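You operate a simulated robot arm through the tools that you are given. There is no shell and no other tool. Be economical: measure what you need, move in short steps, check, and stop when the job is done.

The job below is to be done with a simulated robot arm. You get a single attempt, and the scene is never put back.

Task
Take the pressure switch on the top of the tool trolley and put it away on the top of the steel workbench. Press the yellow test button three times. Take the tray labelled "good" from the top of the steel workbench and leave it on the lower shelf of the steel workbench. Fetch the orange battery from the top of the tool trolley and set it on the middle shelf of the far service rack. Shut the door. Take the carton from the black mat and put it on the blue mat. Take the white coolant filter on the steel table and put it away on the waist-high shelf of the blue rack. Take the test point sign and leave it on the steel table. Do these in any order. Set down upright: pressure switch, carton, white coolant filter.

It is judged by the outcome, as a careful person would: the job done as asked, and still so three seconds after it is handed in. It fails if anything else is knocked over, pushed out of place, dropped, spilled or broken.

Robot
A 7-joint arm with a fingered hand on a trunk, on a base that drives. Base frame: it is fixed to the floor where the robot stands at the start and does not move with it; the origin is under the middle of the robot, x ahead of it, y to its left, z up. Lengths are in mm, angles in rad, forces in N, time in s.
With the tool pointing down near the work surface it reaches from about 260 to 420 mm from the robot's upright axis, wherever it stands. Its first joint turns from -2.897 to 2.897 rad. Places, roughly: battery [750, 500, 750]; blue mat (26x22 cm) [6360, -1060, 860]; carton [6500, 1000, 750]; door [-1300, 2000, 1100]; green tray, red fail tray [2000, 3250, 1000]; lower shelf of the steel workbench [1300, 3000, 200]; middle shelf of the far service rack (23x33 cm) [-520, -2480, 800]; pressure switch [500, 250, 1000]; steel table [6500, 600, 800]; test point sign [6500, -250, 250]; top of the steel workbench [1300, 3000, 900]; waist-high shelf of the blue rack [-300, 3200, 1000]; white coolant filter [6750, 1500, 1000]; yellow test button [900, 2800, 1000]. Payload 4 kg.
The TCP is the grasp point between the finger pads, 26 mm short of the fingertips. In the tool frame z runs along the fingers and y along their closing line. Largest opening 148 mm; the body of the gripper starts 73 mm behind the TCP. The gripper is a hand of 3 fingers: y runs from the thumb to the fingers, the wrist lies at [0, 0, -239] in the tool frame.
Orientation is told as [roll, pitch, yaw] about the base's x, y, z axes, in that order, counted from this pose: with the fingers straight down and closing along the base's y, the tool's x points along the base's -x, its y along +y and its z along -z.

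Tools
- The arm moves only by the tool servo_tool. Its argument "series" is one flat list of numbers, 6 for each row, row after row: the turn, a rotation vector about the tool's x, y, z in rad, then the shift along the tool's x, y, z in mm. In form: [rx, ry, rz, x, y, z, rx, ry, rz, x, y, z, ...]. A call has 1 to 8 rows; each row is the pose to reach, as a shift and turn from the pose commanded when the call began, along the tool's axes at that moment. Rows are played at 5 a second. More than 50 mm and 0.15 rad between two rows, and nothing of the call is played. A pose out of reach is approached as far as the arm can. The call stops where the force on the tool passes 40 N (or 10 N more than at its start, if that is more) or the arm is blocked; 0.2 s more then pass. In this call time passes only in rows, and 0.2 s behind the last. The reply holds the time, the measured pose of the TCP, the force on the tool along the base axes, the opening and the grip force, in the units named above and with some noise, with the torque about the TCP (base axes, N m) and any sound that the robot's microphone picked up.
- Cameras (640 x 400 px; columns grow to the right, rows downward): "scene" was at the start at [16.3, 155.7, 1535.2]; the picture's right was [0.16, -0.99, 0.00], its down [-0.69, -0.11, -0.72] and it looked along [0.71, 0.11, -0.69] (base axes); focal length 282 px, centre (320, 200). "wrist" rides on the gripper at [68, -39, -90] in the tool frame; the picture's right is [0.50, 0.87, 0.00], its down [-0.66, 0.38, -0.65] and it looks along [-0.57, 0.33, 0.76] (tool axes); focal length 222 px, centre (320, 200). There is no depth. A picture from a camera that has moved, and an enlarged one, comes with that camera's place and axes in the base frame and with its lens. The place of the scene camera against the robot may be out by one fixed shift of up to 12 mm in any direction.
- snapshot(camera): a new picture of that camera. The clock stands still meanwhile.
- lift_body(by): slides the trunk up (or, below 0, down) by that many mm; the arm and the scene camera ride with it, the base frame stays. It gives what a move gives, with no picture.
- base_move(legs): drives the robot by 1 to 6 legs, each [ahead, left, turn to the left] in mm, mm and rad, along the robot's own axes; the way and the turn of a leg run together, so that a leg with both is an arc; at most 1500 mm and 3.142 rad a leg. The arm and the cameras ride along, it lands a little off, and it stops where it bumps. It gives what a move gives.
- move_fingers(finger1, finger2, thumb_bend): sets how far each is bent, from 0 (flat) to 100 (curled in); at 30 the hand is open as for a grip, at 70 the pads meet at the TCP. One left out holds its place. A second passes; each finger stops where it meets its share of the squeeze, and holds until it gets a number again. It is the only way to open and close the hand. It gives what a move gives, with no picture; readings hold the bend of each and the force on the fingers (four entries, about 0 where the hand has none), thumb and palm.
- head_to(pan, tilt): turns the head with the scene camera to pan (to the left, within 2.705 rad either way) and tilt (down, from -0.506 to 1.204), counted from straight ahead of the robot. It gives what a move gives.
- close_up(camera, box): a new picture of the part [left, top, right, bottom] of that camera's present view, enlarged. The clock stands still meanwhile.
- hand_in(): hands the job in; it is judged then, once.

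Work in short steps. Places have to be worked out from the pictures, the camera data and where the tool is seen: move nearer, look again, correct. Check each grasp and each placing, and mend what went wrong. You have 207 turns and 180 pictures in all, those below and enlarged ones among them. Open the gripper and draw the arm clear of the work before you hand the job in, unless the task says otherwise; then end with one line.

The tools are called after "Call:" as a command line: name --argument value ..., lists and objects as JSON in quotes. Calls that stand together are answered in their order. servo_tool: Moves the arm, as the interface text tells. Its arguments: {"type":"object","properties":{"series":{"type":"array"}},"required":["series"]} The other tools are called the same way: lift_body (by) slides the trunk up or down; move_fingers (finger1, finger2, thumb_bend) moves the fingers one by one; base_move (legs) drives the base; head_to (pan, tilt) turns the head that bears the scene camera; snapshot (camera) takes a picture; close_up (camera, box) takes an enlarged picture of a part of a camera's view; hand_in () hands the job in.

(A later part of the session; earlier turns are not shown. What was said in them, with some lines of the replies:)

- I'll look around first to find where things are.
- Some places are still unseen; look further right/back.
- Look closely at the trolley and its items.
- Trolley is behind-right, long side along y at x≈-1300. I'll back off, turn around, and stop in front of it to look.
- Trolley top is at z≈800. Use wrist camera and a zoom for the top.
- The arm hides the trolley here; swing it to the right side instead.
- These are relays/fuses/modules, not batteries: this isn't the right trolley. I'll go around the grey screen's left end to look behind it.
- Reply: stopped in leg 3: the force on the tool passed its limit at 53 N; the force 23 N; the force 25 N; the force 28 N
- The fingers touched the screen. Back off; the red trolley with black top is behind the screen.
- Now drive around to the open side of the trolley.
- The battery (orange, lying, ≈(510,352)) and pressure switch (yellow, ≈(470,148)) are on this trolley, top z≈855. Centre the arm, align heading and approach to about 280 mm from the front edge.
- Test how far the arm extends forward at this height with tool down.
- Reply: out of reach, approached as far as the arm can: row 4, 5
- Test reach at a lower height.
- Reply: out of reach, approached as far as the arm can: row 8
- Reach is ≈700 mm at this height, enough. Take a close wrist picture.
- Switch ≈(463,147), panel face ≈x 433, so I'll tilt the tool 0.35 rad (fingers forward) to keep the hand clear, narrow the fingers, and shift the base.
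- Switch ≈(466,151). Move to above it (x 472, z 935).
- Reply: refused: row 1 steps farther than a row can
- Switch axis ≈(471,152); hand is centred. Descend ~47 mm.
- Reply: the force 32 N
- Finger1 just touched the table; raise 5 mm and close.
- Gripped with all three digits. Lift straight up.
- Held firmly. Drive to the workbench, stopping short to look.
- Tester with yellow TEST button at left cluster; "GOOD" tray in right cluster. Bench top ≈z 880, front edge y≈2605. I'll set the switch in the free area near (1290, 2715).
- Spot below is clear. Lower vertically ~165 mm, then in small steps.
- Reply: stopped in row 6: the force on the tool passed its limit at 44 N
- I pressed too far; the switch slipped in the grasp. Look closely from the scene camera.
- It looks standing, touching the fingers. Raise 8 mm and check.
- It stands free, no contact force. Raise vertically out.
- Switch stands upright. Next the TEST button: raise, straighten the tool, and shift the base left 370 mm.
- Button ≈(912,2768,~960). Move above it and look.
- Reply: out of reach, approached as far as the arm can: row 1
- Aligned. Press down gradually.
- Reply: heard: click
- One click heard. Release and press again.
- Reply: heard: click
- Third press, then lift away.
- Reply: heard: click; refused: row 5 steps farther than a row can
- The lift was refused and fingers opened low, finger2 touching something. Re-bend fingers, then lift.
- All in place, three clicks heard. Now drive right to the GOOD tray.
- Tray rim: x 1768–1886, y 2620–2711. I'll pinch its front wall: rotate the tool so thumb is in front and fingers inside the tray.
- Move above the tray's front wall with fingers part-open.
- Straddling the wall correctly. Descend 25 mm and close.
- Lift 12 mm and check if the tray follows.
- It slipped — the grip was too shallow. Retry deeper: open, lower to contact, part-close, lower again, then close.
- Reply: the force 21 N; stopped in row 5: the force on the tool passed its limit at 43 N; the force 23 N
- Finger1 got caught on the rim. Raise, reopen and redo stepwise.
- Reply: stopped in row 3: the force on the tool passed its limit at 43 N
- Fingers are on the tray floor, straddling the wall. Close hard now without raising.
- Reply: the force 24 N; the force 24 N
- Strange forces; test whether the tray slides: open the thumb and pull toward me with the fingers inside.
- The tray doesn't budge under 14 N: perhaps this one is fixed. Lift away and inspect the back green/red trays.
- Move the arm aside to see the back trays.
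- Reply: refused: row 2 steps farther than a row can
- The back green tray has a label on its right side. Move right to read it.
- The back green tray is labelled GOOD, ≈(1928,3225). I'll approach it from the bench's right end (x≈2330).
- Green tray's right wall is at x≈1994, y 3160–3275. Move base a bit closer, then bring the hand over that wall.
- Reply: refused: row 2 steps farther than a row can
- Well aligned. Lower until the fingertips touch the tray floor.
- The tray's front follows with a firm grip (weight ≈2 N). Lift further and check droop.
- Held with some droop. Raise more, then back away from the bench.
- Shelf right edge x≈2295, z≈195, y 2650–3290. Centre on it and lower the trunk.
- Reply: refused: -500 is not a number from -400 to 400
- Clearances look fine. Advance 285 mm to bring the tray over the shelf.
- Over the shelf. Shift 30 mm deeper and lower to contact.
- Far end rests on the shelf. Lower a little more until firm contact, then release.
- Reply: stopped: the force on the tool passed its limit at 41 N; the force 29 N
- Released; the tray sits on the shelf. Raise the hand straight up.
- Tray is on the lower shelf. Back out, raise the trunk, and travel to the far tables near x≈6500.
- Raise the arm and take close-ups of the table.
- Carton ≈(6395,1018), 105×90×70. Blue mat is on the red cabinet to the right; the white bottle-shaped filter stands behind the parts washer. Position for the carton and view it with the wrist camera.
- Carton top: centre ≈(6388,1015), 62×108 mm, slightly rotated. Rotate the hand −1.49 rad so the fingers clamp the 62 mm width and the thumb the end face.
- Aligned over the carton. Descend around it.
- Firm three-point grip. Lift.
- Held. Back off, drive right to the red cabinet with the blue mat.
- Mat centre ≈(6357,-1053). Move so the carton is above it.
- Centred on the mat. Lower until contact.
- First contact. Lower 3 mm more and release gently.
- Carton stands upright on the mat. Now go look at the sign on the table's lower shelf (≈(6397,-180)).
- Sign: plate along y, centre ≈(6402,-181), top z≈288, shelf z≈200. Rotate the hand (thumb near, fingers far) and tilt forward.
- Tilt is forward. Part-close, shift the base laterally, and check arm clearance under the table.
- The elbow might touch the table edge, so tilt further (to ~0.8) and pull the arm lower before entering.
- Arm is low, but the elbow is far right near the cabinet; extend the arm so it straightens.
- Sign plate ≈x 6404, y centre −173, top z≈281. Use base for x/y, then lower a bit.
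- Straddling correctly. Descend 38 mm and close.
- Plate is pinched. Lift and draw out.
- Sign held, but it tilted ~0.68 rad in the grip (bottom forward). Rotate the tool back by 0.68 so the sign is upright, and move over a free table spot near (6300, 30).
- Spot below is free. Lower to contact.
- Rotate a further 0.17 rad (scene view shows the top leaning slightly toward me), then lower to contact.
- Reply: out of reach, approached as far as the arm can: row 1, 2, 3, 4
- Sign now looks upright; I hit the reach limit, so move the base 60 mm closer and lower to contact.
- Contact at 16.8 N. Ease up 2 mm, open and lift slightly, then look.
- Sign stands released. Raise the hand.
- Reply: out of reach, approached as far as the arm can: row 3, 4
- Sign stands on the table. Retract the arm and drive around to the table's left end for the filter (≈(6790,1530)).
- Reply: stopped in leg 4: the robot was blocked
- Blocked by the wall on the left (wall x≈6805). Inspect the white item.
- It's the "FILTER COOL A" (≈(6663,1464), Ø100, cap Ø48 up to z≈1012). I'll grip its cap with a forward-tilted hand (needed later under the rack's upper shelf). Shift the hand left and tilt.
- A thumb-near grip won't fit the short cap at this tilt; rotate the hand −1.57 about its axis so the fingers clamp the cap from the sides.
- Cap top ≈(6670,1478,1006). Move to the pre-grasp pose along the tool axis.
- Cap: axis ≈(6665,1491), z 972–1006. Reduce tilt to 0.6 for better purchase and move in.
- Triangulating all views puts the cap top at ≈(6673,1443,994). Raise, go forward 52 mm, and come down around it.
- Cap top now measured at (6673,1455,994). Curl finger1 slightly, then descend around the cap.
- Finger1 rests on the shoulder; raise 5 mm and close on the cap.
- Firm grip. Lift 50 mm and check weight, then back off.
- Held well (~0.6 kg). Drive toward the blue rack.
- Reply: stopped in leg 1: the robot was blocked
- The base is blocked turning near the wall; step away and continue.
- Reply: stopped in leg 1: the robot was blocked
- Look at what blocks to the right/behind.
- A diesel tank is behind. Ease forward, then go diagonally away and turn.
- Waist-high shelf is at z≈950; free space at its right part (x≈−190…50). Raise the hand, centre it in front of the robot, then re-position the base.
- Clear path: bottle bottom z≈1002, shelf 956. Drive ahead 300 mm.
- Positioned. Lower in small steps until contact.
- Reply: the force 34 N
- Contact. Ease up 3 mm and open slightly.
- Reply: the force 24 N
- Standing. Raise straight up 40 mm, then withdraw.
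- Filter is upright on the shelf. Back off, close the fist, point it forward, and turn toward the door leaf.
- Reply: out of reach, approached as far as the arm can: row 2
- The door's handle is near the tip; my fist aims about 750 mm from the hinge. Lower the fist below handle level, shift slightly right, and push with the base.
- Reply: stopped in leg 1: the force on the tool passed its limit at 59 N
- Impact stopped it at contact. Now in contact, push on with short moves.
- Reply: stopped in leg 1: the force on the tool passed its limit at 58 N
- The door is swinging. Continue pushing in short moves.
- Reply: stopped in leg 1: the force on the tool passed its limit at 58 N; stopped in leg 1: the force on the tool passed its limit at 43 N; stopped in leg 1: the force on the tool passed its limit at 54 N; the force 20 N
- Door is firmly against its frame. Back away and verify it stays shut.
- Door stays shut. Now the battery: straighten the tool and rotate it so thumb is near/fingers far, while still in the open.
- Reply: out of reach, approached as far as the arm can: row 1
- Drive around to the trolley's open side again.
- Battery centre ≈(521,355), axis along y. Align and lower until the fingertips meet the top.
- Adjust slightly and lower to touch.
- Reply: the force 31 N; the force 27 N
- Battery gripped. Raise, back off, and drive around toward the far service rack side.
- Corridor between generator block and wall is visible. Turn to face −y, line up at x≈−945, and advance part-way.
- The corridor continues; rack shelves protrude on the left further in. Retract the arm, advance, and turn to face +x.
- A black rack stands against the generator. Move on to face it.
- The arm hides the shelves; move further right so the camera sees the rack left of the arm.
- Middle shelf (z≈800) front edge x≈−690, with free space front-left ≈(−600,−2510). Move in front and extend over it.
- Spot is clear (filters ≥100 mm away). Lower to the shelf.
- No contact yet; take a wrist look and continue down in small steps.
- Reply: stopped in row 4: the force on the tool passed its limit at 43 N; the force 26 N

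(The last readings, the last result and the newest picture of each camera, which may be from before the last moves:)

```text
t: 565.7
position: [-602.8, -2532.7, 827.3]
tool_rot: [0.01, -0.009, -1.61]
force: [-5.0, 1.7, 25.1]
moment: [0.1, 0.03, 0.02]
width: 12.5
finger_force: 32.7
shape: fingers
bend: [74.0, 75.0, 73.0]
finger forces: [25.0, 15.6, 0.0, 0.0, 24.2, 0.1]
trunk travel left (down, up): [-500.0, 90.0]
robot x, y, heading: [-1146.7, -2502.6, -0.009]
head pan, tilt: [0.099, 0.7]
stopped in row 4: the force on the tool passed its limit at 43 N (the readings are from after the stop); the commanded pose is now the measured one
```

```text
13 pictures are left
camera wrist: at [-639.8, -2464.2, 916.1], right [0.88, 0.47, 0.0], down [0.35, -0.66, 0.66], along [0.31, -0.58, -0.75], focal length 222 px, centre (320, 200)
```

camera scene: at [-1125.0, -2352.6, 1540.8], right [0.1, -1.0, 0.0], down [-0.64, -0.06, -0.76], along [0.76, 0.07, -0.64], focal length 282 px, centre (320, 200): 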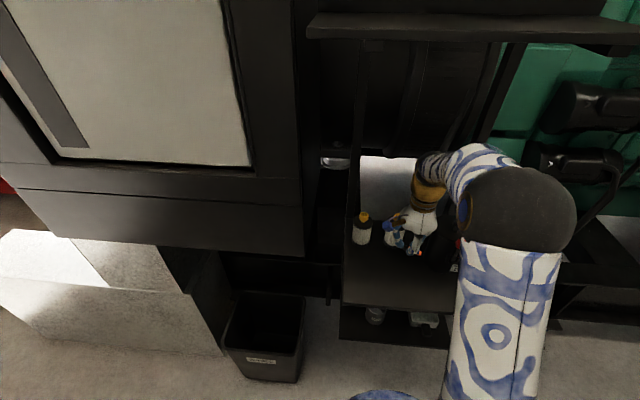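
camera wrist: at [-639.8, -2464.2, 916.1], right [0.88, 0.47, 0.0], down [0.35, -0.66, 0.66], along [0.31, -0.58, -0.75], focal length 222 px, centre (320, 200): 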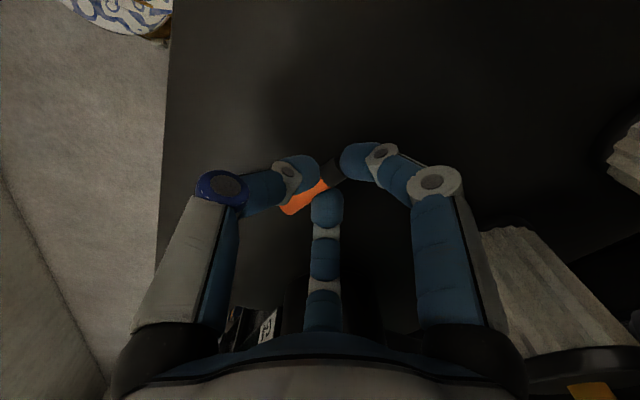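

On the shelf. Ease up 3 mm, open gently, and lift.

Call:
servo_tool --series '[0, 0, 0, 0, 0, -3]'

Call:
move_fingers --finger1 62 --finger2 62 --thumb_bend 56

Call:
servo_tool --series '[0, 0, 0, 0, 0, -10, 0, 0, 0, 0, 0, -30, 0, 0, 0, 0, 0, -60]'

Call:
snapshot --camera "wrist"

```text
t: 566.1
position: [-602.8, -2532.8, 828.6]
tool_rot: [0.007, -0.009, -1.608]
force: [-3.3, -0.4, 13.3]
moment: [0.03, 0.05, 0.02]
width: 12.5
finger_force: 27.8
shape: fingers
bend: [73.0, 75.0, 73.0]
finger forces: [19.7, 15.9, 0.0, 0.0, 20.4, 0.0]
trunk travel left (down, up): [-500.0, 90.0]
robot x, y, heading: [-1143.0, -2502.8, -0.002]
head pan, tilt: [0.099, 0.7]
```

```text
t: 567.1
position: [-599.2, -2532.9, 831.4]
tool_rot: [0.017, -0.01, -1.609]
force: [3.3, 1.0, 23.7]
moment: [0.1, 0.18, -0.04]
width: 20.1
finger_force: 11.7
shape: fingers
bend: [63.0, 63.0, 61.0]
finger forces: [3.9, 2.7, 0.1, 0.0, 17.1, 0.0]
trunk travel left (down, up): [-500.0, 90.0]
robot x, y, heading: [-1146.3, -2504.3, -0.0]
head pan, tilt: [0.099, 0.7]
stopped: the force on the tool passed its limit at 40 N (the readings are from after the stop); the commanded pose is now the measured one
```

```text
t: 567.9
position: [-601.7, -2531.4, 890.0]
tool_rot: [0.009, -0.009, -1.609]
force: [0.0, 0.3, -0.8]
moment: [-0.04, 0.01, -0.01]
width: 32.6
finger_force: 0.2
shape: fingers
bend: [62.0, 62.0, 56.0]
finger forces: [0.0, 0.0, 0.1, 0.1, 0.1, 0.0]
trunk travel left (down, up): [-500.0, 90.0]
robot x, y, heading: [-1149.2, -2503.3, -0.003]
head pan, tilt: [0.099, 0.7]
```

```text
12 pictures are left
camera wrist: at [-638.8, -2462.3, 977.8], right [0.88, 0.47, 0.0], down [0.35, -0.66, 0.66], along [0.31, -0.58, -0.75], focal length 222 px, centre (320, 200)
```

wrist: 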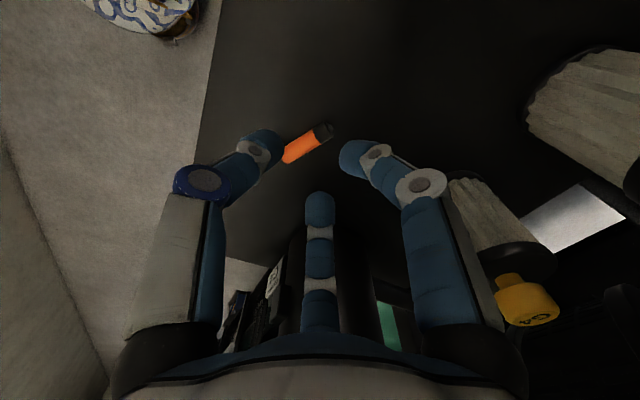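

Battery lies on the middle shelf. Lift clear, withdraw, and open the hand.

Call:
servo_tool --series '[0, 0, 0, 0, 0, -45, 0, 0, 0, 0, 0, -90, 0, 0, 0, 0, -45, -110, 0, 0, 0, 0, -90, -130, 0, 0, 0, 0, -135, -150, 0, 0, 0, 0, -180, -160]'

Call:
base_move --legs '[[-100, 0, 0]]'

Call:
move_fingers --finger1 30 --finger2 30 --thumb_bend 30

Call:
close_up --camera "scene" --box '[300, 150, 540, 320]'

```text
t: 569.3
position: [-785.3, -2525.2, 1048.8]
tool_rot: [0.009, -0.009, -1.61]
force: [-0.2, -0.4, 0.1]
moment: [-0.01, 0.04, 0.04]
width: 32.9
finger_force: 0.1
shape: fingers
bend: [62.0, 62.0, 56.0]
finger forces: [0.0, 0.0, 0.0, 0.1, 0.0, 0.0]
trunk travel left (down, up): [-500.0, 90.0]
robot x, y, heading: [-1148.9, -2504.3, -0.006]
head pan, tilt: [0.099, 0.7]
```

```text
t: 570.5
position: [-884.3, -2523.2, 1048.4]
tool_rot: [0.009, -0.007, -1.608]
force: [0.2, 0.5, -0.4]
moment: [0.0, -0.01, -0.02]
width: 32.8
finger_force: 0.1
shape: fingers
bend: [62.0, 62.0, 56.0]
finger forces: [0.0, 0.0, 0.0, 0.1, 0.0, 0.1]
trunk travel left (down, up): [-500.0, 90.0]
robot x, y, heading: [-1246.2, -2507.7, -0.007]
head pan, tilt: [0.099, 0.7]
```

```text
t: 571.5
position: [-883.3, -2524.5, 1048.0]
tool_rot: [0.008, -0.007, -1.61]
force: [-0.6, 0.1, 0.0]
moment: [-0.01, -0.03, 0.01]
width: 126.5
finger_force: 0.0
shape: fingers
bend: [30.0, 30.0, 30.0]
finger forces: [0.0, 0.0, 0.1, 0.0, 0.0, 0.0]
trunk travel left (down, up): [-500.0, 90.0]
robot x, y, heading: [-1244.1, -2501.9, -0.001]
head pan, tilt: [0.099, 0.7]
```

```text
2.35 times, centred on (420, 235) of scene
camera zoom: at [-1225.5, -2352.2, 1540.9], right [0.1, -1.0, 0.0], down [-0.64, -0.06, -0.76], along [0.76, 0.07, -0.64], focal length 664 px, centre (85, 118)
```

zoom: 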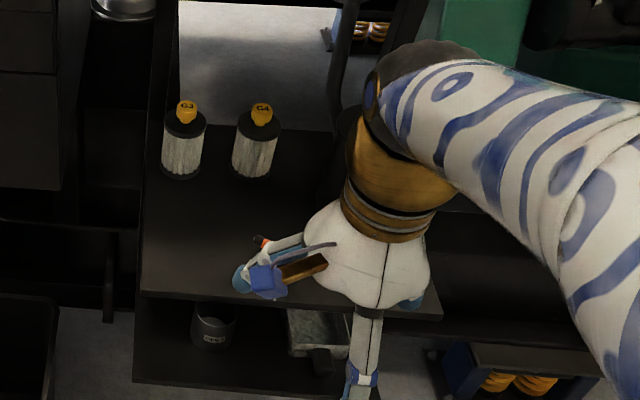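

Battery is on the middle shelf, nothing else is disturbed, and the hand is open and clear. All eight jobs are done, so I hand in.

Call:
hand_in

```text
The job is handed in.
```

All eight jobs are done and handed in. Along the way a finger bumped the grey screen behind the tool trolley once (about 53 N), and I tried to lift the fixed GOOD tray at the pressure test rig before finding the loose one; neither appeared to move.
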